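You operate a simulated robot arm through the tools that you are given. There is no shell and no other tool.

You run a simulated robot arm. Do the job below in one go: nothing can be reset, and whatever is moved stays where it is left.

JOB
Null the yellow reference meter on its mV range.
Fine: choose the range, press LINK once, turn the null knob to 0.00, then switch it off.

The check looks at the end state, three seconds after you hand in, the way a careful person would. Anything else that was tipped, shoved, dropped, spilled or broken makes it a failure.

ROBOT AND FRAMES
A 7-joint arm with a two-finger parallel gripper, fixed in place. Base frame: the origin is on the floor under the middle of its stand, x ahead of it, y to its left, z up; the work surface is at about z = 800. Readings come in mm, rad, newtons and seconds.
With the tool pointing down near the work surface it reaches from about 220 to 740 mm from the base axis. Its first joint turns from -2.897 to 2.897 rad. Payload 1.57 kg.
Tool frame: the origin (TCP) lies between the finger pads and is the grasp point; the fingertips stand 30 mm ahead of it; z points along the fingers, y is the line along which they close. Largest opening 110 mm; finger width 24, thickness 12; the body of the gripper, 48 by 112 mm, starts 78 mm behind the TCP.
Orientation is that of the tool frame in the base frame, as a unit quaternion [x, y, z, w]. With the fingers straight down and closing along the base's y, the tool's x points along the base's -x, its y along +y and its z along -z.

CONTROLS
- The arm moves only by the tool nudge_tool. Its argument "targets" is one flat list of numbers, 7 for each row, row after row: the shift along the tool's x, y, z in units of 20 mm (1.0 is 20 mm), then the turn, a rotation vector about the tool's x, y, z in units of 8 degrees (1.0 is 8 degrees), then the finger opening in cm, from 0 to 11. In form: [x, y, z, ax, ay, az, gripper, x, y, z, ax, ay, az, gripper, ...]. A call has 1 to 20 rows; each row shifts and turns the commanded pose from where the row before left it, along the tool's axes as they then stand. A call with a number of a shift or a turn outside -1 to 1 is refused whole. A row lasts 0.2 s, in which the tool goes at most 50 mm and 0.15 rad; a call with a longer step from one row to the next is refused whole, and so is a gripper value outside its range. A pose out of reach is approached as far as the arm can. The call stops where the force on the tool passes 40 N (or 10 N more than at its start, if that is more) or the arm is blocked; 0.2 s more then pass. Each finger travels about 45 mm/s and halts on what it meets, pressing with about 34 N; the grip force reading is that of the motor and also rises with nothing between the fingers. The clock runs only during rows and for 0.2 s after the last one: add rows that do not move to give the fingers time. It gives the time, the measured TCP pose, the force on the tool (base axes), the opening and the grip force at its end, in the units of the frame above (readings bear some noise), with the torque about the TCP (base axes, N m) and any sound that the robot's microphone picked up.
- Cameras (640 x 400 px; columns grow to the right, rows downward): "scene" is fixed at [397.6, -658, 1755.2]; the picture's right is [0.96, -0.28, 0.00], its down [-0.19, -0.65, -0.74] and it looks along [0.20, 0.71, -0.68] (base axes); focal length 326 px, centre (320, 200). "wrist" rides on the gripper at [70, 16, -141] in the tool frame; the picture's right is [-0.23, 0.97, 0.00], its down [-0.85, -0.20, -0.48] and it looks along [-0.47, -0.11, 0.88] (tool axes); focal length 222 px, centre (320, 200).
- grab_frame(camera): a new picture of that camera. It takes no simulated time.
- slide_trunk(by): slides the trunk up (or, below 0, down) by that many mm; the arm rides with it, the base frame stays. It gives what a move gives, with no picture.
- point_at(camera, pixels): there is no depth. For up to 12 entries [column, row, z] of the newest picture of that camera ("zoom" is the newest enlarged one), the place [x, y] in the base frame at which the ray of that pixel passes the height z, good to about 2 mm, but the place of the scene camera against the robot may be out by one fixed shift of up to 25 mm in any direction. It takes no simulated time.
- inspect(camera, box): a new picture of the part [left, top, right, bottom] of that camera's present view, enlarged. It takes no simulated time.
- sign_off(): hands the job in; it is judged then, once.

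Leave the gripper open and the arm clear of the work at the hand-in unless told otherwise.

The tools are called after "Request:" by a JSON object that holds its "op" and its "data". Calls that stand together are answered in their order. nudge_tool: Moves the arm, as the interface text tells. Its arguments: {"type":"object","properties":{"targets":{"type":"array","items":{"type":"number"}}},"required":["targets"]} The other tools are called the same way: slide_trunk (by) moves the trunk up or down; grab_frame (camera) takes a picture; point_at (camera, pixels) gives the place at which the rays of pixels pass given heights; inspect (camera, box) takes an enlarged picture of a part of a camera's view; sign_off () hands the job in.

At the start:

```text
t: 0.0
ee_pos: [404.2, -52.5, 1331.9]
tool_rot: [0.0, 1.0, 0.0, 0.0]
force: [-0.8, 0.8, 0.7]
moment: [0.0, -0.01, -0.02]
grip_width: 110.1
grip_force: 0.0
trunk travel left (down, up): [-525.0, 65.0]
```

scene: 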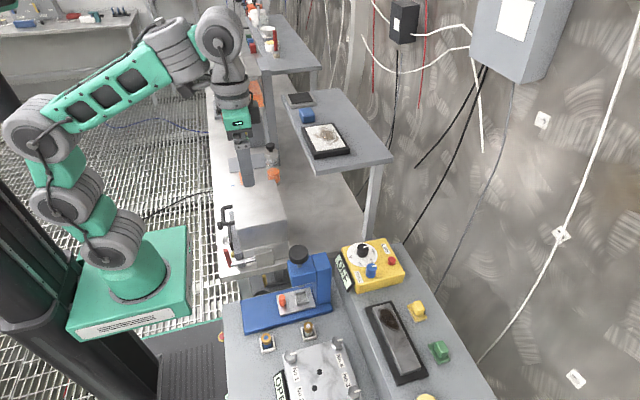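
wrist: 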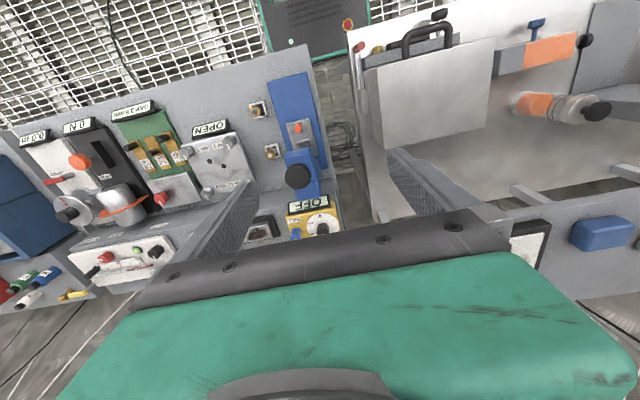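

I see a yellow box with a white dial, a blue knob and a red button at about scene pixel (370, 265), and in the wrist picture at (313, 217) with the display "OFF". I'll enlarge both views to read the controls.

Request:
{"op": "inspect", "data": {"camera": "scene", "box": [320, 220, 440, 300]}}

Request:
{"op": "inspect", "data": {"camera": "wrist", "box": [240, 170, 360, 245]}}

```text
5.00 times, centred on (380, 260) of scene
```

zoom: 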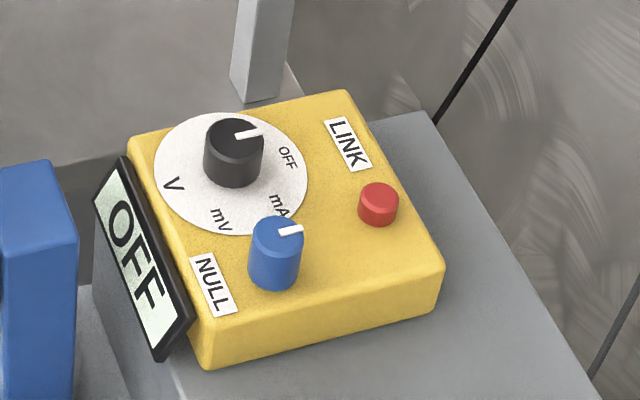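

```text
5.33 times, centred on (300, 208) of wrist
```

zoom: 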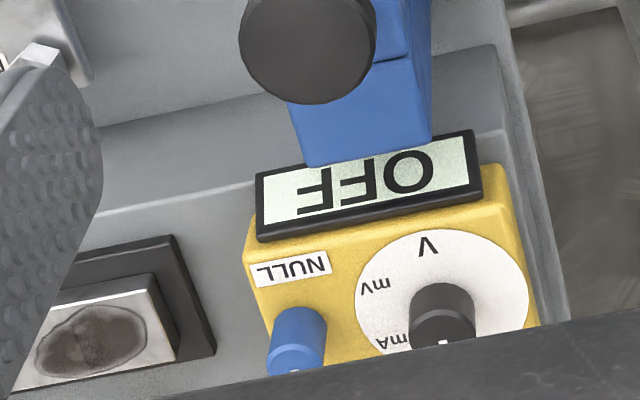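

The meter has a black selector (OFF, mA, mV, V; now at OFF), a blue NULL knob and a red LINK button. The display reads OFF. Next I'll locate it by reading rays from both cameras at a few heights.

Request:
{"op": "point_at", "data": {"camera": "zoom", "pixels": [[440, 300, 880], [440, 300, 900], [440, 300, 860], [298, 325, 880], [298, 325, 900], [298, 325, 860], [250, 250, 860], [495, 170, 860], [250, 250, 840], [495, 170, 840]]}}

Request:
{"op": "point_at", "data": {"camera": "scene", "pixels": [[362.8, 246, 880], [362.8, 246, 900], [362.8, 246, 860], [371.6, 265.5, 880], [371.6, 265.5, 860], [391.5, 258.5, 880], [391.5, 258.5, 860], [345, 247.5, 860], [388, 238.5, 860], [405, 272.5, 860], [360, 289.5, 860]]}}

```text
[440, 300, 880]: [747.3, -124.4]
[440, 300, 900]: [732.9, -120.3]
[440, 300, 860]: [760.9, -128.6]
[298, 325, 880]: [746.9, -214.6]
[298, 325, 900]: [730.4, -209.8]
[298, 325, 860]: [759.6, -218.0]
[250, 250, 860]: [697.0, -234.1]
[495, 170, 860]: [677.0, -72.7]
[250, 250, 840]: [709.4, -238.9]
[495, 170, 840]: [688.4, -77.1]
```

```text
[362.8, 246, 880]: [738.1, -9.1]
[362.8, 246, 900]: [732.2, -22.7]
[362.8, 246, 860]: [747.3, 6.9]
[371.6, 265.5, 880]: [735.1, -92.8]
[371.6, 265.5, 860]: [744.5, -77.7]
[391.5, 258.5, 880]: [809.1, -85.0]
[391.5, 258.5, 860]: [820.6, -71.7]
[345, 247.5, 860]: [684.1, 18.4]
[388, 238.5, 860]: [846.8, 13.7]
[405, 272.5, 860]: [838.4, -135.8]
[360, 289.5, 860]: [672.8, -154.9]
```

The two cameras only agree if the meter's top is well above 860 mm, probably around 950 to 1000. I need a second viewpoint. I'll move the tool 100 mm ahead (+x) and 60 mm to the right (-y) at the present height, which is clear of everything, and look again.

Request:
{"op": "nudge_tool", "data": {"targets": [-1, -0.6, 0, 0, 0, 0, 11, -1, -0.6, 0, 0, 0, 0, 11, -1, -0.6, 0, 0, 0, 0, 11, -1, -0.6, 0, 0, 0, 0, 11, -1, -0.6, 0, 0, 0, 0, 11, 0, 0, 0, 0, 0, 0, 11]}}

Request:
{"op": "grab_frame", "data": {"camera": "wrist"}}

Request:
{"op": "grab_frame", "data": {"camera": "scene"}}

```text
t: 1.4
ee_pos: [505.6, -113.7, 1332.3]
tool_rot: [0.0, 1.0, 0.0, 0.0]
force: [0.3, -0.7, 0.8]
moment: [0.02, 0.01, 0.01]
grip_width: 109.9
grip_force: 0.1
trunk travel left (down, up): [-525.0, 65.0]
```

```text
taken
```

wrist: 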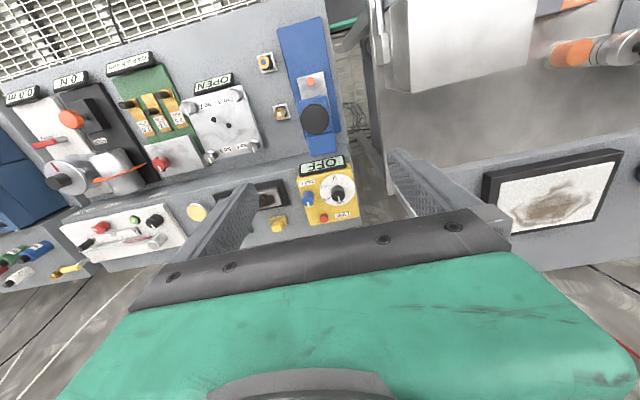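

```text
taken
```

scene: 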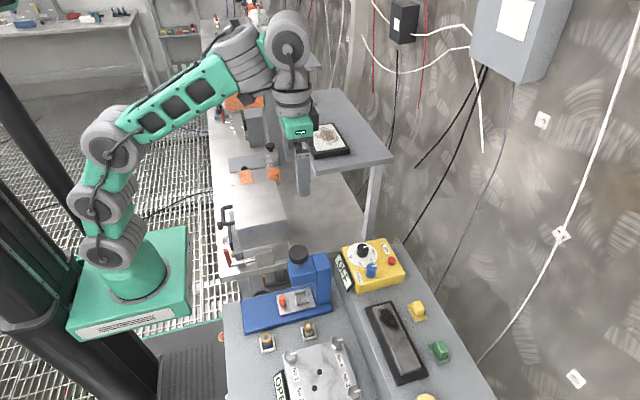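

Now the meter sits at about wrist pixel (327, 195). I'll enlarge it there.

Request:
{"op": "inspect", "data": {"camera": "wrist", "box": [270, 150, 382, 220]}}

```text
5.71 times, centred on (326, 185) of wrist
```

zoom: 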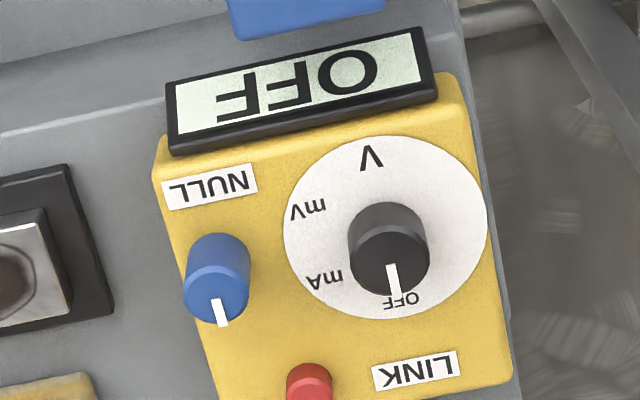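

By comparing the NULL label between the two wrist views I get a top-face height of about 965 mm. I'll read the positions of the features at that height (knob tops taken a bit higher).

Request:
{"op": "point_at", "data": {"camera": "zoom", "pixels": [[210, 187, 965], [386, 228, 965], [386, 265, 990], [388, 272, 995], [218, 285, 985], [217, 290, 990], [310, 385, 975], [415, 370, 965], [165, 150, 965], [440, 85, 965], [505, 380, 965]]}}

Request:
{"op": "point_at", "data": {"camera": "scene", "pixels": [[362.8, 246, 995], [371.6, 265.5, 985], [391.5, 258.5, 975], [345, 247.5, 965], [388, 238.5, 965], [405, 272.5, 965], [360, 289.5, 965]]}}

```text
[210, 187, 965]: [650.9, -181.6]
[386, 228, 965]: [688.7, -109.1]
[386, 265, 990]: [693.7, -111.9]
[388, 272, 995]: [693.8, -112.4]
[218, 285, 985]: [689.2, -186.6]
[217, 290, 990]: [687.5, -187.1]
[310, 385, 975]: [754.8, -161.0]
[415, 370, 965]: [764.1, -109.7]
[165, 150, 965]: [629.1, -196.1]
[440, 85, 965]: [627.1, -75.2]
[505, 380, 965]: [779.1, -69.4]
```

```text
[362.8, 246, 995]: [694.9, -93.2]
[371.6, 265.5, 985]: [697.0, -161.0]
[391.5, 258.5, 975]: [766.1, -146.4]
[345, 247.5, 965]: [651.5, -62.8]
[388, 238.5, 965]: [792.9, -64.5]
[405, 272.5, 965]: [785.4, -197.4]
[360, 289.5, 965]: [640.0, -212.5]
```

The features are now located roughly (base frame): selector about (692, -111), NULL knob about (688, -187), LINK about (755, -161), top face about z 965. A blue press with a black knob stands near (500, -120) with its top near z 1043, and a shelf begins at about y > 40 at z 1170. I'll lower the trunk 120 mm first, which keeps the fingertips about 140 mm above the press.

Request:
{"op": "slide_trunk", "data": {"by": -120}}

```text
t: 2.9
ee_pos: [505.0, -112.8, 1213.0]
tool_rot: [0.0, 1.0, 0.0, 0.0]
force: [0.3, -0.6, -0.8]
moment: [-0.01, -0.03, 0.0]
grip_width: 110.0
grip_force: 0.0
trunk travel left (down, up): [-405.0, 185.0]
```

Next I'll move about 140 mm ahead to x ≈ 645 and a little to the right, staying at z ≈ 1213, then look down on the meter.

Request:
{"op": "nudge_tool", "data": {"targets": [-1, -0.2, 0, 0, 0, 0, 11, -1, -0.2, 0, 0, 0, 0, 11, -1, -0.2, 0, 0, 0, 0, 11, -1, -0.2, 0, 0, 0, 0, 11, -1, -0.2, 0, 0, 0, 0, 11, -1, -0.2, 0, 0, 0, 0, 11, -1, -0.2, 0, 0, 0, 0, 11, 0, 0, 0, 0, 0, 0, 11]}}

Request:
{"op": "grab_frame", "data": {"camera": "wrist"}}

Request:
{"op": "grab_frame", "data": {"camera": "scene"}}

```text
t: 3.3
ee_pos: [523.9, -116.8, 1212.7]
tool_rot: [-0.001, 1.0, -0.002, 0.008]
force: [12.5, -2.4, -16.4]
moment: [-0.01, 0.34, -0.04]
grip_width: 110.0
grip_force: 0.0
out of reach, approached as far as the arm can: row 2
trunk travel left (down, up): [-405.0, 185.0]
stopped in row 2: the force on the tool passed its limit at 80 N (the readings are from after the stop); the commanded pose is now the measured one
```

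```text
taken
```

wrist: 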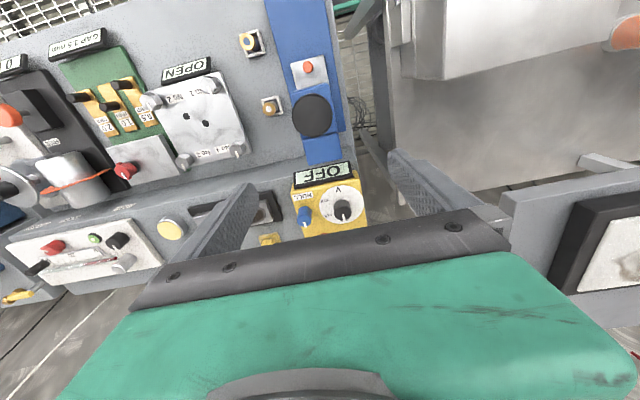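

```text
taken
```

scene: 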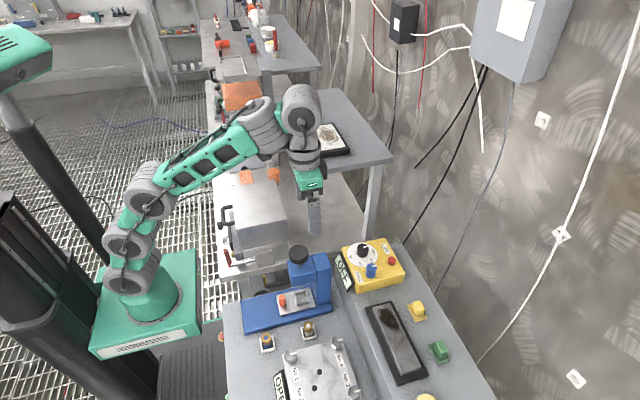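

The arm couldn't go further at that height. It is nearly stretched because the tool is too high above the shoulder, and nothing was near the gripper in the picture. The trunk needs to be high and the arm lower. I'll slide the trunk back up by 150 mm, then go forward and down with the arm.

Request:
{"op": "slide_trunk", "data": {"by": 150}}

```text
t: 4.7
ee_pos: [524.5, -117.1, 1344.6]
tool_rot: [0.0, 1.0, -0.002, 0.007]
force: [9.0, -2.1, -14.5]
moment: [0.06, 0.17, -0.01]
grip_width: 109.9
grip_force: 0.1
trunk travel left (down, up): [-537.0, 53.0]
stopped: the force on the tool passed its limit at 40 N (the readings are from after the stop); the commanded pose is now the measured one
```

The trunk stopped at +132 with a residual force, which fits the arm being strained at its stretch limit. I'll ease it by backing off slightly (10 mm back, 20 mm down) and correcting the small tilt, then read the force.

Request:
{"op": "nudge_tool", "data": {"targets": [0.5, 0, 0.5, 0, 0, 0, 11, 0, 0, 0.5, 0, 0.1, 0, 11, 0, 0, 0, 0, 0, 0, 11]}}

Request:
{"op": "grab_frame", "data": {"camera": "scene"}}

```text
t: 5.5
ee_pos: [514.7, -116.4, 1324.7]
tool_rot: [-0.001, 1.0, -0.002, -0.001]
force: [1.2, 0.8, -0.1]
moment: [0.0, 0.0, 0.01]
grip_width: 109.9
grip_force: 0.1
trunk travel left (down, up): [-537.0, 53.0]
```

```text
taken
```

scene: 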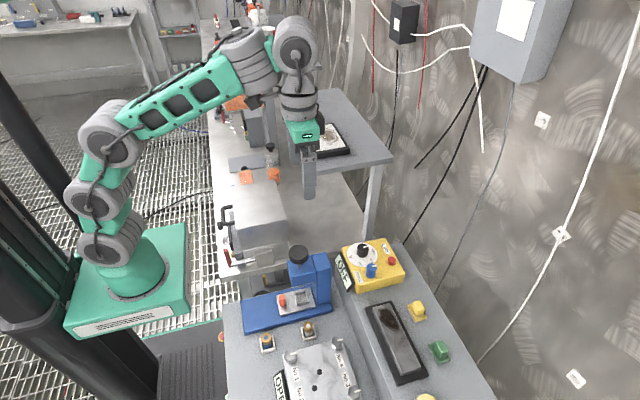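

The force is back to zero. Now I'll go down and forward together: from (515, -116, 1325) to about (655, -116, 1165), narrowing the fingers to 60 mm on the way. The path stays above the press, and well to the right of the shelf.

Request:
{"op": "nudge_tool", "data": {"targets": [-0.5, 0, 1, 0, 0, 0, 9, -0.5, 0, 1, 0, 0, 0, 7, -1, 0, 1, 0, 0, 0, 6, -1, 0, 1, 0, 0, 0, 6, -1, 0, 1, 0, 0, 0, 6, -1, 0, 1, 0, 0, 0, 6, -1, 0, 1, 0, 0, 0, 6, -1, 0, 1, 0, 0, 0, 6, 0, 0, 0, 0, 0, 0, 6]}}

Request:
{"op": "grab_frame", "data": {"camera": "wrist"}}

Request:
{"op": "grab_frame", "data": {"camera": "scene"}}

```text
t: 7.5
ee_pos: [654.9, -117.5, 1165.8]
tool_rot: [0.0, 1.0, -0.001, 0.0]
force: [0.7, 0.3, -0.4]
moment: [0.02, -0.04, -0.02]
grip_width: 60.2
grip_force: 0.0
trunk travel left (down, up): [-537.0, 53.0]
```

```text
taken
```

wrist: 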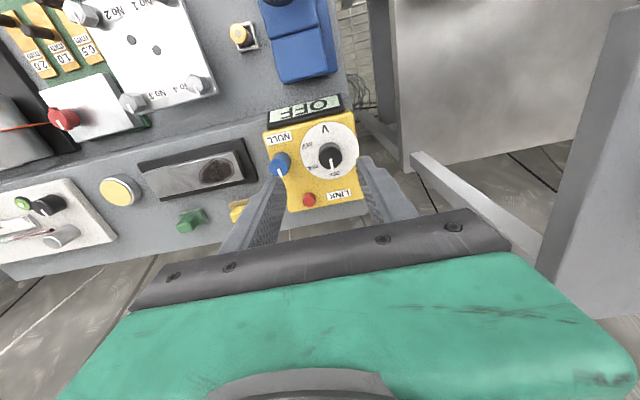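

```text
taken
```

scene: 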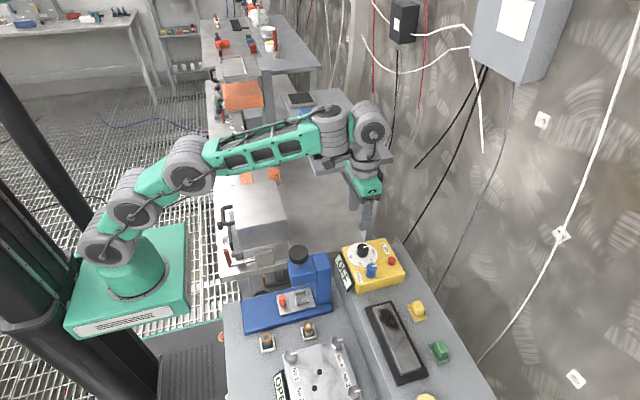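

That reached (655, -117, 1166) with no force. I'll enlarge the meter in the wrist picture.

Request:
{"op": "inspect", "data": {"camera": "wrist", "box": [246, 90, 374, 220]}}

```text
3.08 times, centred on (310, 155) of wrist
```

zoom: 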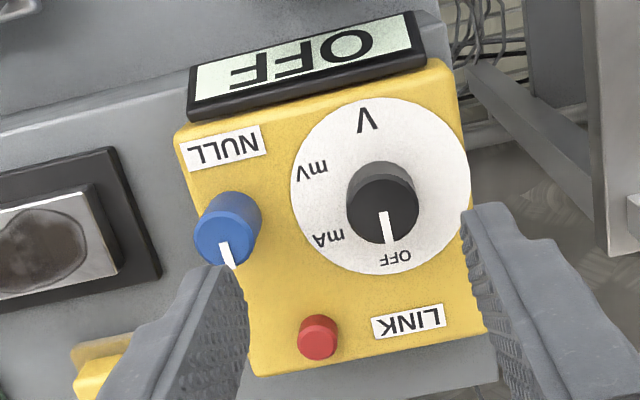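

Request:
{"op": "point_at", "data": {"camera": "zoom", "pixels": [[224, 148, 965], [224, 148, 975], [380, 187, 965], [380, 187, 975], [384, 218, 1000], [384, 218, 990], [225, 242, 1000], [225, 242, 990], [317, 345, 980], [317, 345, 970], [408, 321, 965], [408, 321, 975]]}}

Request:
{"op": "point_at", "data": {"camera": "zoom", "pixels": [[395, 258, 968], [328, 239, 968], [312, 170, 968], [366, 120, 968], [292, 185, 968], [470, 165, 968], [371, 98, 968], [390, 273, 968], [384, 211, 995], [386, 241, 995], [348, 210, 995], [420, 205, 995]]}}

```text
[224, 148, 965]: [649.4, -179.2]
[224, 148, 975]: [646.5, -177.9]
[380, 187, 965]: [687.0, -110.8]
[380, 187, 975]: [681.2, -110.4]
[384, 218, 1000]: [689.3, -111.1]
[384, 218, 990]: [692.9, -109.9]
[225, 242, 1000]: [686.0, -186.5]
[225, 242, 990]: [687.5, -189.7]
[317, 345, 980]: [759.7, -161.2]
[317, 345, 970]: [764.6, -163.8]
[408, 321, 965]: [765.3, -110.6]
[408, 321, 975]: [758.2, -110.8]
```

```text
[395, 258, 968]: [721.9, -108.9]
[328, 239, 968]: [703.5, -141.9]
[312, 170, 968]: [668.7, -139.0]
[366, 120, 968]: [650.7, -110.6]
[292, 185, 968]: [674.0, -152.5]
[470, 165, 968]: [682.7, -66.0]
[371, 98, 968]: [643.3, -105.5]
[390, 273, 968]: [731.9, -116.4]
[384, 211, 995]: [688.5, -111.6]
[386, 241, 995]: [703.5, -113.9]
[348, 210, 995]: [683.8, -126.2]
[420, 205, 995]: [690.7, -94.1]
```

The features now agree between the views: selector centre about (688, -110), knob top about z 995 and about 33 mm wide; NULL knob about (687, -187); LINK about (760, -161). The label positions sit 60° apart: OFF at about 0°, mA at -60°, mV at -120°. So mV is a turn of 120° clockwise seen from above. Next I'll go above the selector at TCP z ≈ 1050, which leaves the fingertips about 25 mm above the knob, and check alignment.

Request:
{"op": "nudge_tool", "data": {"targets": [-0.275, 0.0625, 0.967, 0, 0, 0, 6, -0.275, 0.0625, 0.967, 0, 0, 0, 6, -0.275, 0.0625, 0.967, 0, 0, 0, 6, -0.275, 0.0625, 0.967, 0, 0, 0, 6, -0.275, 0.0625, 0.967, 0, 0, 0, 6, -0.275, 0.0625, 0.967, 0, 0, 0, 6, 0, 0, 0, 0, 0, 0, 6]}}

Request:
{"op": "grab_frame", "data": {"camera": "wrist"}}

Request:
{"op": "inspect", "data": {"camera": "scene", "box": [310, 170, 454, 290]}}

```text
t: 9.1
ee_pos: [687.0, -111.0, 1048.1]
tool_rot: [-0.001, 1.0, -0.001, -0.001]
force: [0.4, 0.2, -0.4]
moment: [0.0, 0.0, -0.02]
grip_width: 60.3
grip_force: 0.1
trunk travel left (down, up): [-537.0, 53.0]
```

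```text
taken
```

wrist: 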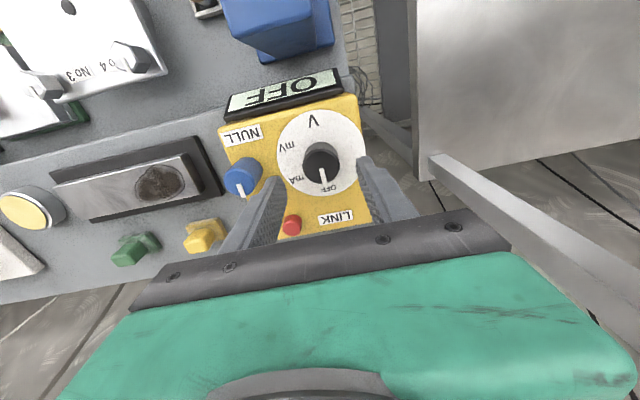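

```text
3.33 times, centred on (382, 230) of scene
```

zoom: 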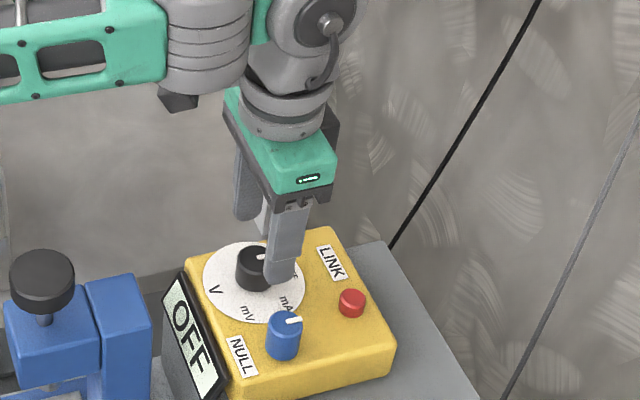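

Good clearance. I'll enlarge the wrist view to refine the selector's centre.

Request:
{"op": "inspect", "data": {"camera": "wrist", "box": [210, 60, 402, 245]}}

```text
2.16 times, centred on (306, 152) of wrist
```

zoom: 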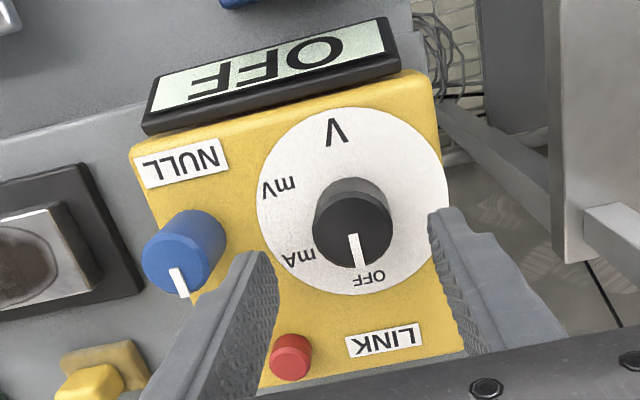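

Request:
{"op": "point_at", "data": {"camera": "zoom", "pixels": [[352, 232, 995], [351, 233, 1000], [313, 232, 995], [393, 230, 995], [257, 205, 966], [447, 195, 966], [340, 107, 966], [370, 295, 966], [172, 252, 990], [172, 252, 995], [290, 362, 978], [362, 267, 995]]}}

Request:
{"op": "point_at", "data": {"camera": "zoom", "pixels": [[369, 279, 966], [300, 260, 966], [280, 188, 966], [336, 132, 966], [342, 335, 966], [417, 323, 966], [136, 168, 966], [225, 155, 966], [143, 135, 966], [400, 72, 966], [180, 295, 990], [170, 268, 990]]}}

```text
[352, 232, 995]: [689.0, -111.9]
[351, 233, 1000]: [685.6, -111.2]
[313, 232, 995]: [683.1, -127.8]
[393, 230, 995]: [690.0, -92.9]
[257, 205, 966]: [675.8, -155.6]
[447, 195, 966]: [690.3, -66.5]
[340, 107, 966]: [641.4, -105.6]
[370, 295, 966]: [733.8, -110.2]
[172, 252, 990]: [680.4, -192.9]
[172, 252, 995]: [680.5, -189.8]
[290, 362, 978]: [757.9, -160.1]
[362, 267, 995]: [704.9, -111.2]
```

```text
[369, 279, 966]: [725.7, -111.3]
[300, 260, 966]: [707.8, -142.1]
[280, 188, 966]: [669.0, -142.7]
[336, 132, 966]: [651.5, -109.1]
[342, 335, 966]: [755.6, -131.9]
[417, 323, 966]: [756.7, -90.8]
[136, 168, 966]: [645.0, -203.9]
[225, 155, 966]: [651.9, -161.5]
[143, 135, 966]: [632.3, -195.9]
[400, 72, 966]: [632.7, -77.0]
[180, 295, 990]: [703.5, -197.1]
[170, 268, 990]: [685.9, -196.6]
```

Dial centre comes out at (688, -111), and the tool is at (687, -111). I'll turn the tool -60° about its axis (counter-clockwise seen from above) at this height, so that the later +120° turn stays symmetric about neutral.

Request:
{"op": "nudge_tool", "data": {"targets": [-0.05, 0, 0, 0, 0, -0.9375, 5.6, 0, 0, 0, 0, 0, -0.9375, 5.6, 0, 0, 0, 0, 0, -0.9375, 5.6, 0, 0, 0, 0, 0, -0.9375, 5.6, 0, 0, 0, 0, 0, -0.9375, 5.6, 0, 0, 0, 0, 0, -0.9375, 5.6, 0, 0, 0, 0, 0, -0.9375, 5.6, 0, 0, 0, 0, 0, -0.9375, 5.6, 0, 0, 0, 0, 0, 0, 5.6]}}

Request:
{"op": "inspect", "data": {"camera": "wrist", "box": [210, 60, 402, 245]}}

Request:
{"op": "inspect", "data": {"camera": "scene", "box": [310, 170, 454, 290]}}

```text
t: 11.1
ee_pos: [689.2, -110.1, 1047.8]
tool_rot: [-0.501, 0.865, 0.0, -0.001]
force: [-0.4, 0.5, -0.9]
moment: [-0.03, 0.04, 0.0]
grip_width: 55.9
grip_force: 0.0
trunk travel left (down, up): [-537.0, 53.0]
```

```text
2.16 times, centred on (306, 152) of wrist
```

zoom: 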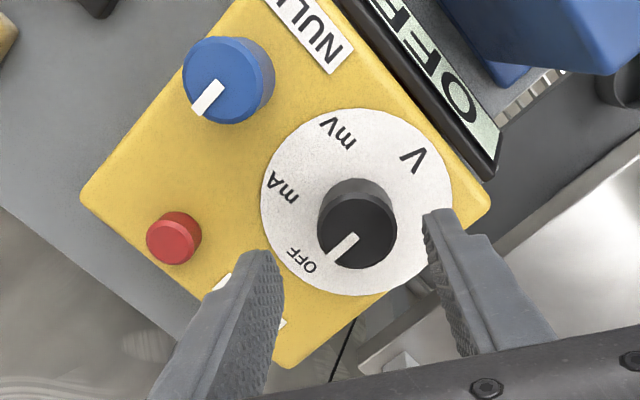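

```text
3.33 times, centred on (382, 230) of scene
```

zoom: 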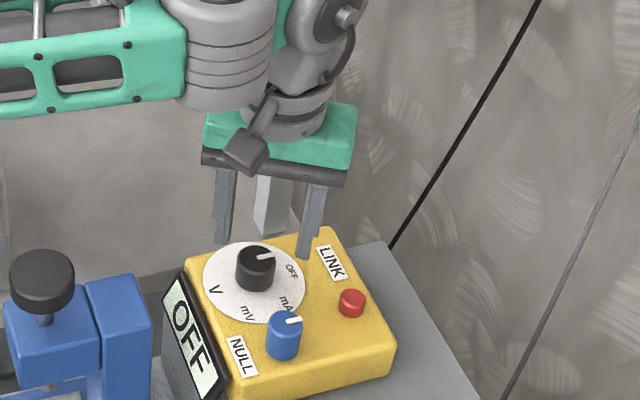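

Request:
{"op": "point_at", "data": {"camera": "zoom", "pixels": [[0, 0, 995]]}}

Request:
{"op": "inspect", "data": {"camera": "wrist", "box": [210, 60, 402, 245]}}

Request:
{"op": "point_at", "data": {"camera": "wrist", "pixels": [[323.1, 165.4, 995], [323.1, 165.4, 1000], [304.6, 165, 995], [342, 163.6, 995], [280.2, 163, 966], [369.2, 153.7, 966], [329, 109.6, 966], [328.2, 196.5, 966]]}}

```text
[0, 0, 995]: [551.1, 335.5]
```

```text
2.16 times, centred on (306, 152) of wrist
```

zoom: 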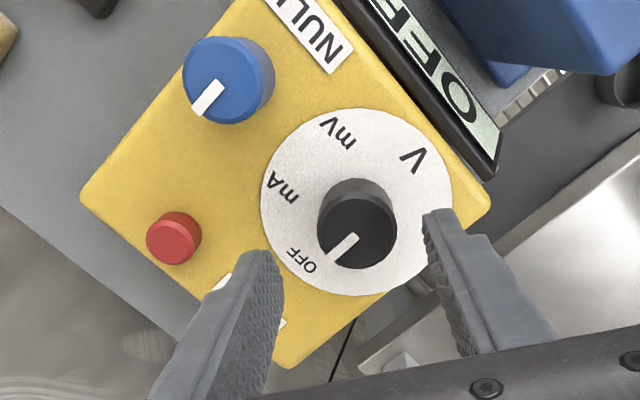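

```text
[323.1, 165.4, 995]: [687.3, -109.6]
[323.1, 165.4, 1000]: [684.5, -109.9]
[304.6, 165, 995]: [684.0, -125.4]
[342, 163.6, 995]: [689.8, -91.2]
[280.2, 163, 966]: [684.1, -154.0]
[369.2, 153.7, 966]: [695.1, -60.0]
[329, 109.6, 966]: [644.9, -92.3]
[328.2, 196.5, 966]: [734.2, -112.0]
```

Those wrist rays belonged to the older full picture; I'll use the new enlarged picture instead: knob top at about (357, 228), dial edges at columns 260/453.

Request:
{"op": "point_at", "data": {"camera": "zoom", "pixels": [[357, 229, 995], [357, 229, 1000], [317, 229, 995], [397, 229, 995], [260, 200, 966], [453, 200, 966], [357, 108, 966], [357, 296, 966], [220, 85, 990], [172, 244, 978]]}}

```text
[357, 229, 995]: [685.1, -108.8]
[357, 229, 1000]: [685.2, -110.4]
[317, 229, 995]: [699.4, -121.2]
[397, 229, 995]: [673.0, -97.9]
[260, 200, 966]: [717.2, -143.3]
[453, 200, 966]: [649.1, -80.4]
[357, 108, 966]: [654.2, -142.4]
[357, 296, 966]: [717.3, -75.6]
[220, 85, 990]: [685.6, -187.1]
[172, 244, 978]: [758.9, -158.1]
```

The centre estimates average to about (686.5, -110.5). I'll shift 2.5 mm in -x and descend 40 mm to TCP z ≈ 1008, with the fingertips at about 978, straddling the knob, fingers open 56 mm.

Request:
{"op": "nudge_tool", "data": {"targets": [0.062, 0.108, 0.5, 0, 0, 0, 5.6, 0, 0, 0.5, 0, 0, 0, 5.6, 0, 0, 0.5, 0, 0, 0, 5.6, 0, 0, 0.5, 0, 0, 0, 5.6, 0, 0, 0, 0, 0, 0, 5.6]}}

Request:
{"op": "inspect", "data": {"camera": "wrist", "box": [210, 60, 402, 245]}}

Request:
{"op": "inspect", "data": {"camera": "scene", "box": [320, 200, 428, 290]}}

```text
t: 12.3
ee_pos: [685.0, -110.8, 1008.2]
tool_rot: [-0.5, 0.866, -0.001, -0.001]
force: [-0.7, -0.1, 0.6]
moment: [0.03, -0.01, 0.03]
grip_width: 55.8
grip_force: 0.0
trunk travel left (down, up): [-537.0, 53.0]
```

```text
2.16 times, centred on (306, 152) of wrist
```

zoom: 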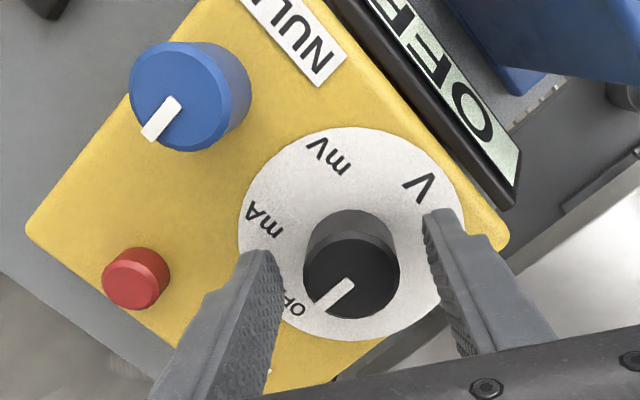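

```text
4.44 times, centred on (374, 245) of scene
```

zoom: 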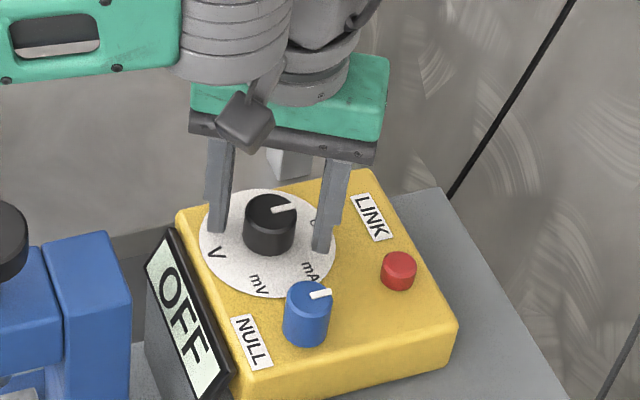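

The knob is centred between the fingers (knob top at zoom (351, 279), TCP column at 352). Now I'll close on the knob.

Request:
{"op": "nudge_tool", "data": {"targets": [0, 0, 0, 0, 0, 0, 4.5, 0, 0, 0, 0, 0, 0, 3.5, 0, 0, 0, 0, 0, 0, 2.5, 0, 0, 0, 0, 0, 0, 2.5, 0, 0, 0, 0, 0, 0, 2.5]}}

Request:
{"op": "inspect", "data": {"camera": "scene", "box": [320, 200, 428, 290]}}

```text
t: 13.5
ee_pos: [685.4, -111.0, 1008.5]
tool_rot: [-0.5, 0.866, -0.001, -0.001]
force: [-3.7, 0.8, -1.8]
moment: [-0.32, -0.25, -0.03]
grip_width: 33.7
grip_force: 39.7
trunk travel left (down, up): [-537.0, 53.0]
```

```text
4.44 times, centred on (374, 245) of scene
```

zoom: 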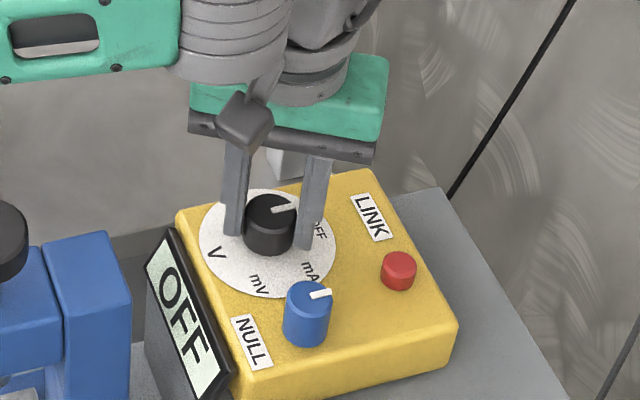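

The grip is on at 33.7 mm with little side force. Now I'll turn the knob +60° (clockwise from above) and check that it follows to mA.

Request:
{"op": "nudge_tool", "data": {"targets": [0, 0, 0, 0, 0, 0.75, 2.5, 0, 0, 0, 0, 0, 0.75, 2.5, 0, 0, 0, 0, 0, 0.75, 2.5, 0, 0, 0, 0, 0, 0.75, 2.5, 0, 0, 0, 0, 0, 0.75, 2.5, 0, 0, 0, 0, 0, 0.75, 2.5, 0, 0, 0, 0, 0, 0.75, 2.5, 0, 0, 0, 0, 0, 0.75, 2.5, 0, 0, 0, 0, 0, 0.75, 2.5, 0, 0, 0, 0, 0, 0.75, 2.5, 0, 0, 0, 0, 0, 0, 2.5]}}

Request:
{"op": "inspect", "data": {"camera": "scene", "box": [320, 200, 428, 290]}}

```text
t: 15.9
ee_pos: [684.4, -110.5, 1007.5]
tool_rot: [0.0, 1.0, -0.002, -0.001]
force: [-6.1, 2.1, -5.1]
moment: [0.71, 0.82, -0.02]
grip_width: 33.9
grip_force: 41.2
trunk travel left (down, up): [-537.0, 53.0]
```

```text
4.44 times, centred on (374, 245) of scene
```

zoom: 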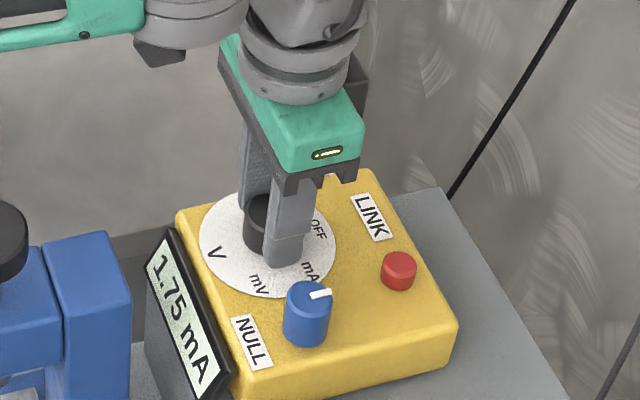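

The display reads "1.75 mA", so the knob follows and the 60° steps are right. I'll turn another +60° to mV.

Request:
{"op": "nudge_tool", "data": {"targets": [0, 0, 0, 0, 0, 0.75, 2.5, 0, 0, 0, 0, 0, 0.75, 2.5, 0, 0, 0, 0, 0, 0.75, 2.5, 0, 0, 0, 0, 0, 0.75, 2.5, 0, 0, 0, 0, 0, 0.75, 2.5, 0, 0, 0, 0, 0, 0.75, 2.5, 0, 0, 0, 0, 0, 0.75, 2.5, 0, 0, 0, 0, 0, 0.75, 2.5, 0, 0, 0, 0, 0, 0.75, 2.5, 0, 0, 0, 0, 0, 0.75, 2.5, 0, 0, 0, 0, 0, 0, 2.5]}}

Request:
{"op": "inspect", "data": {"camera": "scene", "box": [320, 200, 428, 290]}}

Request:
{"op": "inspect", "data": {"camera": "wrist", "box": [210, 60, 402, 245]}}

```text
t: 18.3
ee_pos: [686.0, -109.9, 1008.9]
tool_rot: [0.501, 0.866, -0.002, 0.0]
force: [-12.2, 5.2, -13.2]
moment: [0.34, -0.47, 0.02]
grip_width: 33.6
grip_force: 41.1
trunk travel left (down, up): [-537.0, 53.0]
```

```text
4.44 times, centred on (374, 245) of scene
```

zoom: 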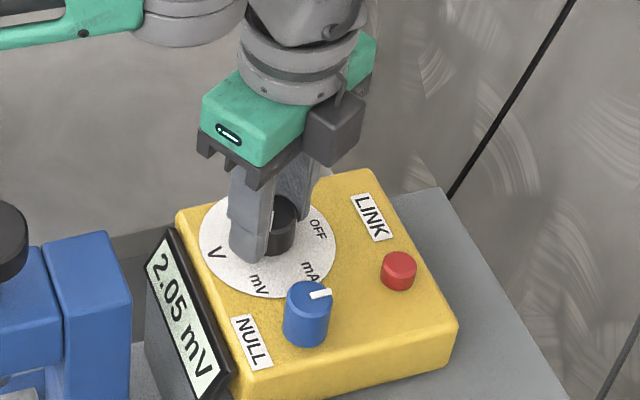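

```text
2.16 times, centred on (306, 152) of wrist
```

zoom: 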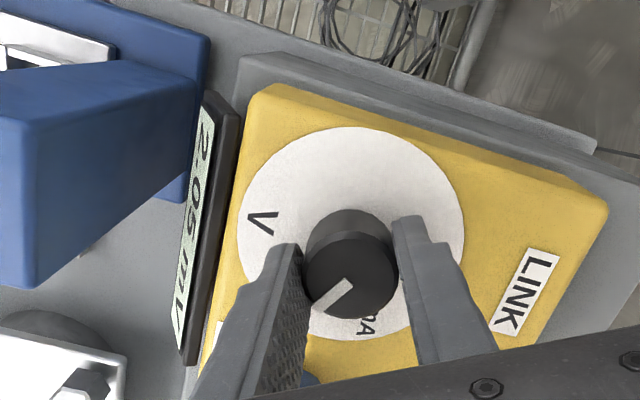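

The display reads "2.05 mV", so the range is chosen. I'll open the fingers to 50 mm, pause, and rise straight up 60 mm.

Request:
{"op": "nudge_tool", "data": {"targets": [0, 0, 0, 0, 0, 0, 3.8, 0, 0, 0, 0, 0, 0, 4.6, 0, 0, 0, 0, 0, 0, 5, 0, 0, 0, 0, 0, 0, 5, 0, 0, -0.5, 0, 0, 0, 5, 0, 0, -0.5, 0, 0, 0, 5, 0, 0, -1, 0, 0, 0, 5, 0, 0, -1, 0, 0, 0, 5, 0, 0, 0, 0, 0, 0, 5]}}

Request:
{"op": "inspect", "data": {"camera": "scene", "box": [320, 200, 428, 290]}}

Request:
{"op": "grab_frame", "data": {"camera": "wrist"}}

```text
t: 20.3
ee_pos: [685.7, -110.8, 1067.9]
tool_rot: [0.5, 0.866, -0.002, 0.0]
force: [-0.7, 0.3, -0.6]
moment: [-0.02, 0.0, -0.02]
grip_width: 49.7
grip_force: 0.1
trunk travel left (down, up): [-537.0, 53.0]
```

```text
4.44 times, centred on (374, 245) of scene
```

zoom: 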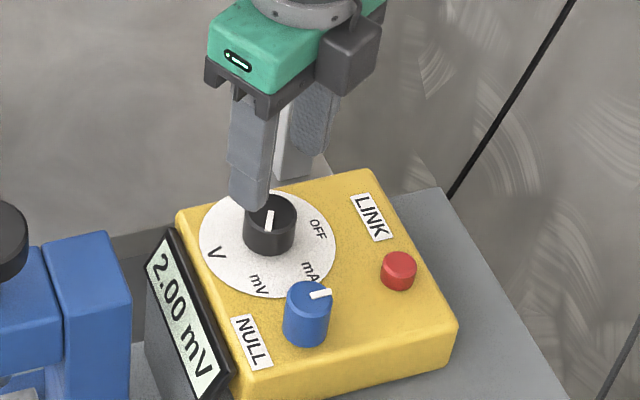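

```text
taken
```

wrist: 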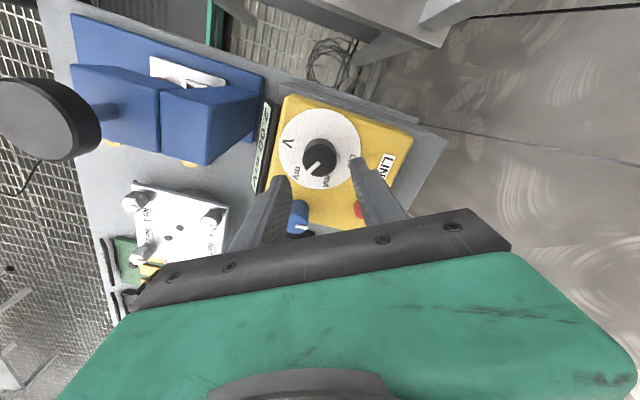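

The display now reads 2.00 mV (it wanders a little) and the selector points at mV. Next is LINK. I'll turn the tool back to neutral, close the fingers, and then tilt the fingers forward 20° so that the button, at about 775 mm from the axis, comes within reach. All of this happens at z ≈ 1068, clear of the knobs.

Request:
{"op": "nudge_tool", "data": {"targets": [0, 0, 0, 0, 0, -0.9375, 4, 0, 0, 0, 0, 0, -0.9375, 3, 0, 0, 0, 0, 0, -0.9375, 2, 0, 0, 0, 0, 0, -0.9375, 1, 0, 0, 0, 0, 0, -0.9375, 0, 0, 0, 0, 0, 0, -0.9375, 0, 0, 0, 0, 0, 0, -0.9375, 0, 0, 0, 0, 0, 0, -0.9375, 0, 0, 0, 0, 0, -0.833, 0, 0, 0, 0, 0, 0, -0.833, 0, 0, 0, 0, 0, 0, -0.833, 0, 0, 0, 0, 0, 0, 0, 0, 0]}}

Request:
{"op": "grab_frame", "data": {"camera": "wrist"}}

Request:
{"op": "inspect", "data": {"camera": "scene", "box": [310, 170, 454, 290]}}

```text
t: 22.9
ee_pos: [686.3, -110.6, 1068.7]
tool_rot: [-0.001, 0.985, -0.002, 0.174]
force: [0.1, -0.8, -0.8]
moment: [0.0, -0.03, -0.01]
grip_width: 0.0
grip_force: 21.2
trunk travel left (down, up): [-537.0, 53.0]
```

```text
taken
```

wrist: 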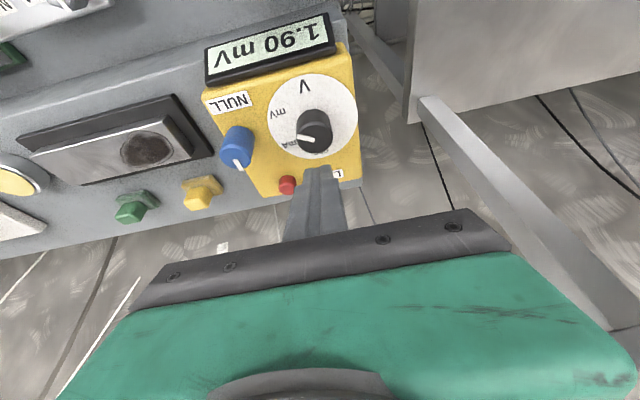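

```text
3.33 times, centred on (382, 230) of scene
```

zoom: 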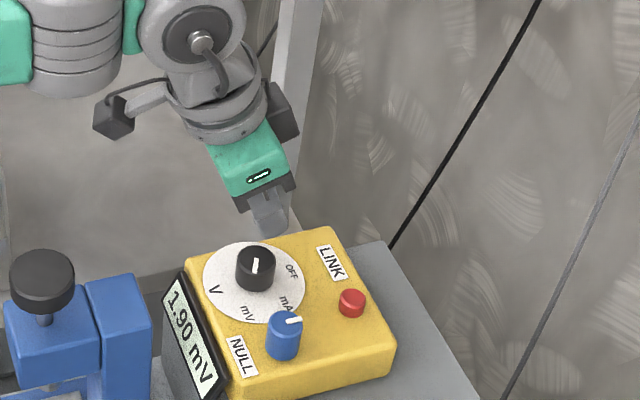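

The reading is now 1.90 mV and drifting slowly downward (2.05, 2.00, 1.90). I'll move to above LINK, TCP at (758, -160, 1050). With this tilt the lowest edge of the closed fingertips lies directly under the TCP.

Request:
{"op": "nudge_tool", "data": {"targets": [-0.769, -0.6125, 0.519, 0, 0, 0, 0, -0.769, -0.6125, 0.519, 0, 0, 0, 0, -0.769, -0.6125, 0.519, 0, 0, 0, 0, -0.769, -0.6125, 0.519, 0, 0, 0, 0, 0, 0, 0, 0, 0, 0, 0]}}

Request:
{"op": "inspect", "data": {"camera": "wrist", "box": [210, 60, 402, 245]}}

Request:
{"op": "inspect", "data": {"camera": "scene", "box": [320, 200, 428, 290]}}

```text
t: 24.1
ee_pos: [757.5, -158.7, 1050.7]
tool_rot: [-0.001, 0.985, -0.001, 0.173]
force: [-0.6, 0.2, -0.9]
moment: [0.0, 0.0, 0.0]
grip_width: 0.2
grip_force: 21.2
trunk travel left (down, up): [-537.0, 53.0]
```

```text
2.16 times, centred on (306, 152) of wrist
```

zoom: 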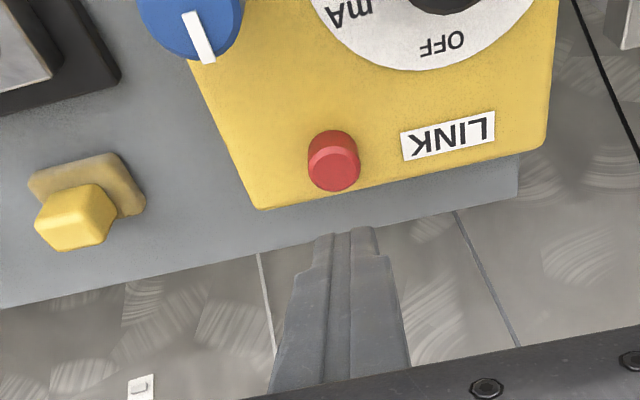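

```text
4.44 times, centred on (374, 245) of scene
```

zoom: 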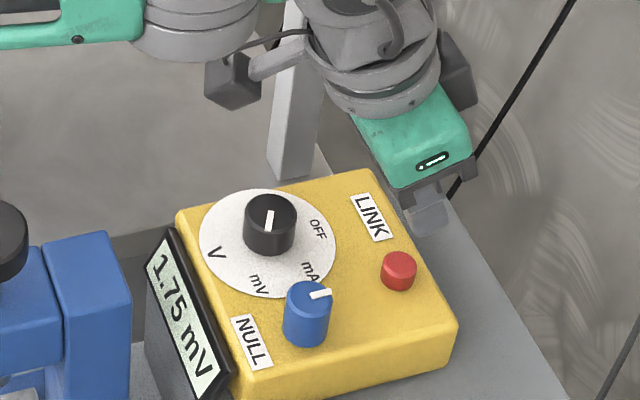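

Reached. I'll read where the button top (zoom (334, 169)) lies.

Request:
{"op": "point_at", "data": {"camera": "zoom", "pixels": [[334, 169, 978], [334, 169, 975], [334, 169, 981], [308, 165, 978], [360, 165, 978], [333, 135, 966], [420, 145, 966]]}}

```text
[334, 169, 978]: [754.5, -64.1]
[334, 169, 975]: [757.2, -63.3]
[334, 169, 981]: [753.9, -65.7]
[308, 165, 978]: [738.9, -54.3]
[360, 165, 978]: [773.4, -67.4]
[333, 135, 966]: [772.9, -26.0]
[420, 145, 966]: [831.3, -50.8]
```

That used the scene enlargement (it was the newest one). I'll re-take the wrist enlargement and read again.

Request:
{"op": "inspect", "data": {"camera": "wrist", "box": [210, 60, 402, 245]}}

Request:
{"op": "point_at", "data": {"camera": "zoom", "pixels": [[334, 169, 978], [334, 169, 975], [334, 169, 981], [308, 165, 978], [360, 165, 978], [333, 135, 966], [420, 145, 966], [334, 192, 978]]}}

```text
2.16 times, centred on (306, 152) of wrist
```

zoom: 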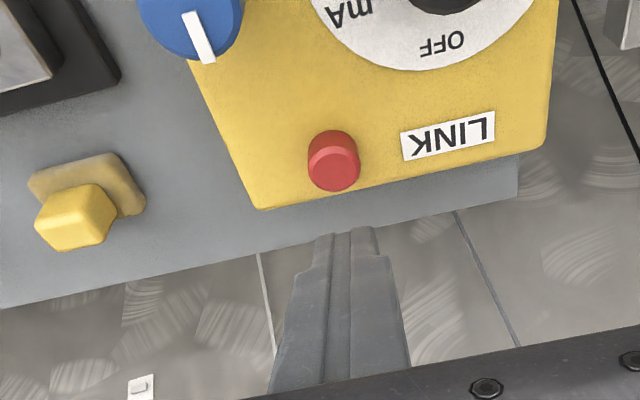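

```text
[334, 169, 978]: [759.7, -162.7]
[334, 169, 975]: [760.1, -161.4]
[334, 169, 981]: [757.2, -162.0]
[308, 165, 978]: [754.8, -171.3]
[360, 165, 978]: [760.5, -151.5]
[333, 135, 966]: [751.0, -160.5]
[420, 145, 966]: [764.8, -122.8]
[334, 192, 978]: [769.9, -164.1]
```

The button centre is at about (758.5, -161.5). I'll shift by +1 mm in x and -2.5 mm in y, and descend to about z 1018, which should be roughly 8 mm above contact.

Request:
{"op": "nudge_tool", "data": {"targets": [0.227, -0.125, 0.769, 0, 0, 0, 0, 0.274, 0, 0.752, 0, 0, 0, 0, 0, 0, 0, 0, 0, 0, 0]}}

Request:
{"op": "inspect", "data": {"camera": "scene", "box": [320, 200, 428, 290]}}

Request:
{"op": "inspect", "data": {"camera": "wrist", "box": [210, 60, 402, 245]}}

```text
t: 24.9
ee_pos: [759.2, -162.2, 1017.6]
tool_rot: [0.0, 0.985, -0.002, 0.173]
force: [0.5, -0.4, -0.5]
moment: [0.01, 0.01, 0.0]
grip_width: 0.0
grip_force: 21.8
trunk travel left (down, up): [-537.0, 53.0]
```

```text
4.44 times, centred on (374, 245) of scene
```

zoom: 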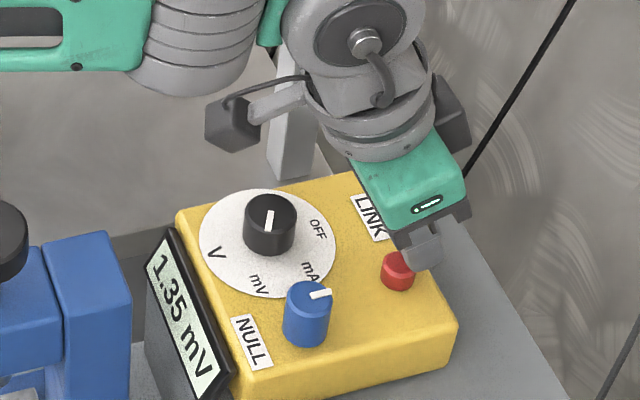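

```text
2.16 times, centred on (306, 152) of wrist
```

zoom: 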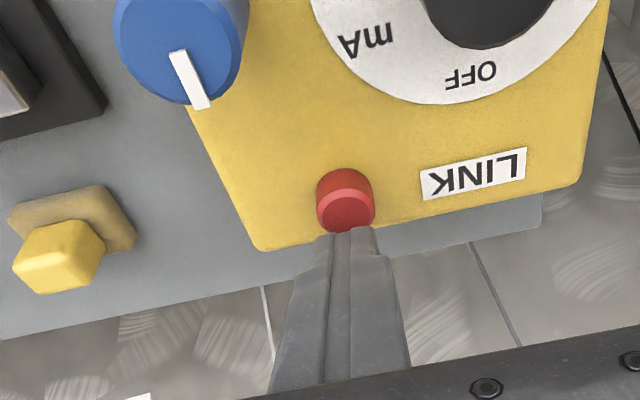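

The fingers are just above the button, perhaps a few mm too far forward judging by the scene view (tip corner at (410, 262), button top at (398, 260)). The display reads 1.35 mV. I'll shift 3 mm back and descend 6 mm in small steps, watching the force.

Request:
{"op": "nudge_tool", "data": {"targets": [0.141, 0, -0.051, 0, 0, 0, 0, 0.0342, 0, 0.094, 0, 0, 0, 0, 0.0342, 0, 0.094, 0, 0, 0, 0, 0.0342, 0, 0.094, 0, 0, 0, 0]}}

Request:
{"op": "inspect", "data": {"camera": "scene", "box": [320, 200, 428, 290]}}

```text
t: 25.9
ee_pos: [755.6, -162.7, 1012.5]
tool_rot: [-0.001, 0.985, -0.002, 0.174]
force: [-0.3, 0.6, 2.5]
moment: [-0.01, -0.01, 0.06]
grip_width: 0.3
grip_force: 20.9
trunk travel left (down, up): [-537.0, 53.0]
heard: click
```

```text
4.44 times, centred on (374, 245) of scene
```

zoom: 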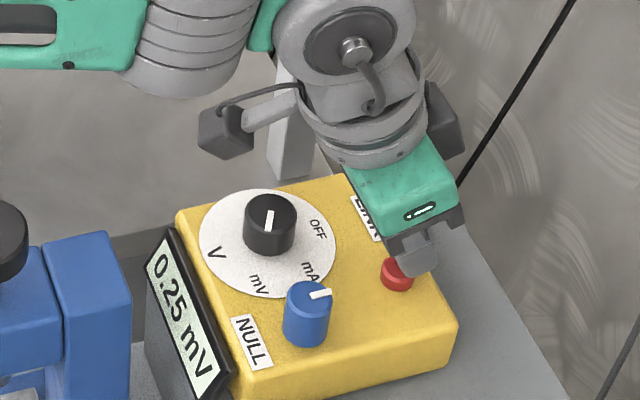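

A click was heard and the display changed to 0.25 mV, so LINK was pressed once. I'll lift straight up right away, 40 mm, so that it isn't pressed again.

Request:
{"op": "nudge_tool", "data": {"targets": [-0.228, 0, -0.627, 0, 0, 0, 0, -0.228, 0, -0.627, 0, 0, 0, 0, -0.228, 0, -0.627, 0, 0, 0, 0, 0, 0, 0, 0, 0, 0, 0]}}

Request:
{"op": "inspect", "data": {"camera": "scene", "box": [320, 200, 428, 290]}}

```text
t: 26.9
ee_pos: [755.9, -161.7, 1052.0]
tool_rot: [-0.001, 0.985, -0.001, 0.172]
force: [0.1, -0.2, 0.2]
moment: [-0.03, 0.0, 0.01]
grip_width: 0.0
grip_force: 21.1
trunk travel left (down, up): [-537.0, 53.0]
```

```text
4.44 times, centred on (374, 245) of scene
```

zoom: 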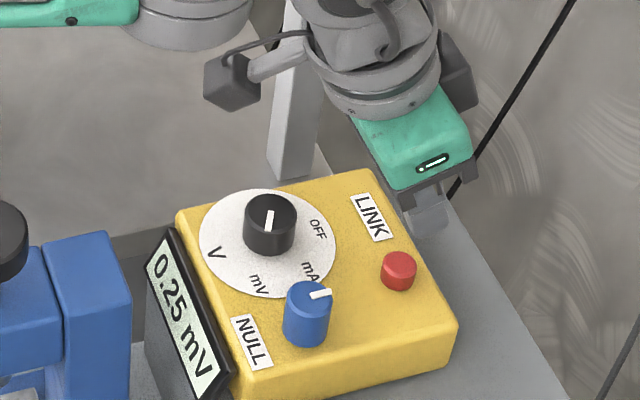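

The reading stays at 0.25 mV, so LINK took. Next is the NULL knob: I'll move back over it to about (690, -188, 1064), take out the tilt, and open the fingers to 56 mm.

Request:
{"op": "nudge_tool", "data": {"targets": [0.724, -0.325, -0.424, 0, 0, 0, 0, 0.724, -0.325, -0.424, 0, 0, 0, 0, 0.724, -0.325, -0.424, 0, 0, 0, 0, 0.724, -0.325, -0.424, 0, 0, 0, 0, 0, 0, 0, 0, 0.833, 0, 2, 0, 0, 0, 0, 0.833, 0, 4, 0, 0, 0, 0, 0.833, 0, 5.6, 0, 0, 0, 0, 0, 0, 5.6, 0, 0, 0, 0, 0, 0, 5.6]}}

Request:
{"op": "inspect", "data": {"camera": "scene", "box": [320, 200, 428, 290]}}

Request:
{"op": "inspect", "data": {"camera": "wrist", "box": [210, 60, 402, 245]}}

```text
t: 28.9
ee_pos: [689.4, -188.3, 1065.5]
tool_rot: [0.0, 1.0, -0.002, -0.001]
force: [-0.8, 0.1, 0.2]
moment: [0.0, -0.01, 0.02]
grip_width: 56.2
grip_force: 0.1
trunk travel left (down, up): [-537.0, 53.0]
```

```text
4.44 times, centred on (374, 245) of scene
```

zoom: 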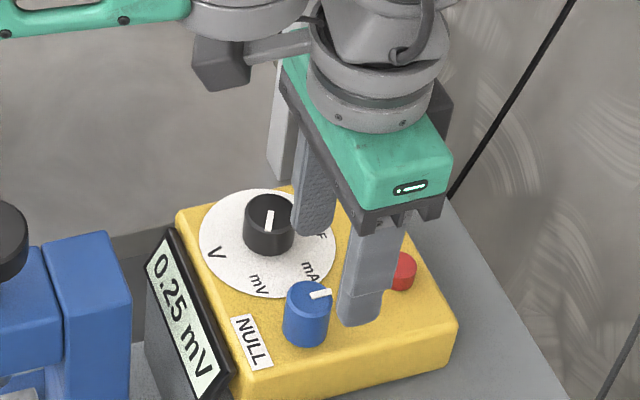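

```text
2.16 times, centred on (306, 152) of wrist
```

zoom: 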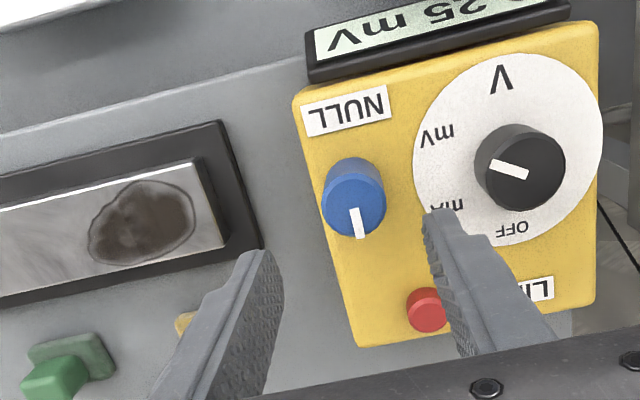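

The display is stable at 0.25 mV. In the wrist enlargement the NULL knob's top is at about (353, 205); I'll read its place.

Request:
{"op": "point_at", "data": {"camera": "zoom", "pixels": [[353, 206, 990], [353, 206, 995], [353, 206, 985], [322, 206, 990], [385, 204, 990], [355, 170, 990], [353, 238, 990], [358, 209, 990], [363, 237, 990], [356, 180, 966], [520, 167, 995]]}}

```text
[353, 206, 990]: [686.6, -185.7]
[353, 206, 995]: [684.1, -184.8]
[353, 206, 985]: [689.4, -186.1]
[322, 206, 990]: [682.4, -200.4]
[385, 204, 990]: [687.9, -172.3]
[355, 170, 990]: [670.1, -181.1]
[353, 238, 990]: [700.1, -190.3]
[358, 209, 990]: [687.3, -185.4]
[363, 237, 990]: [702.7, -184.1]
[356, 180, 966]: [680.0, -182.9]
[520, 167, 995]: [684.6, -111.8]
```

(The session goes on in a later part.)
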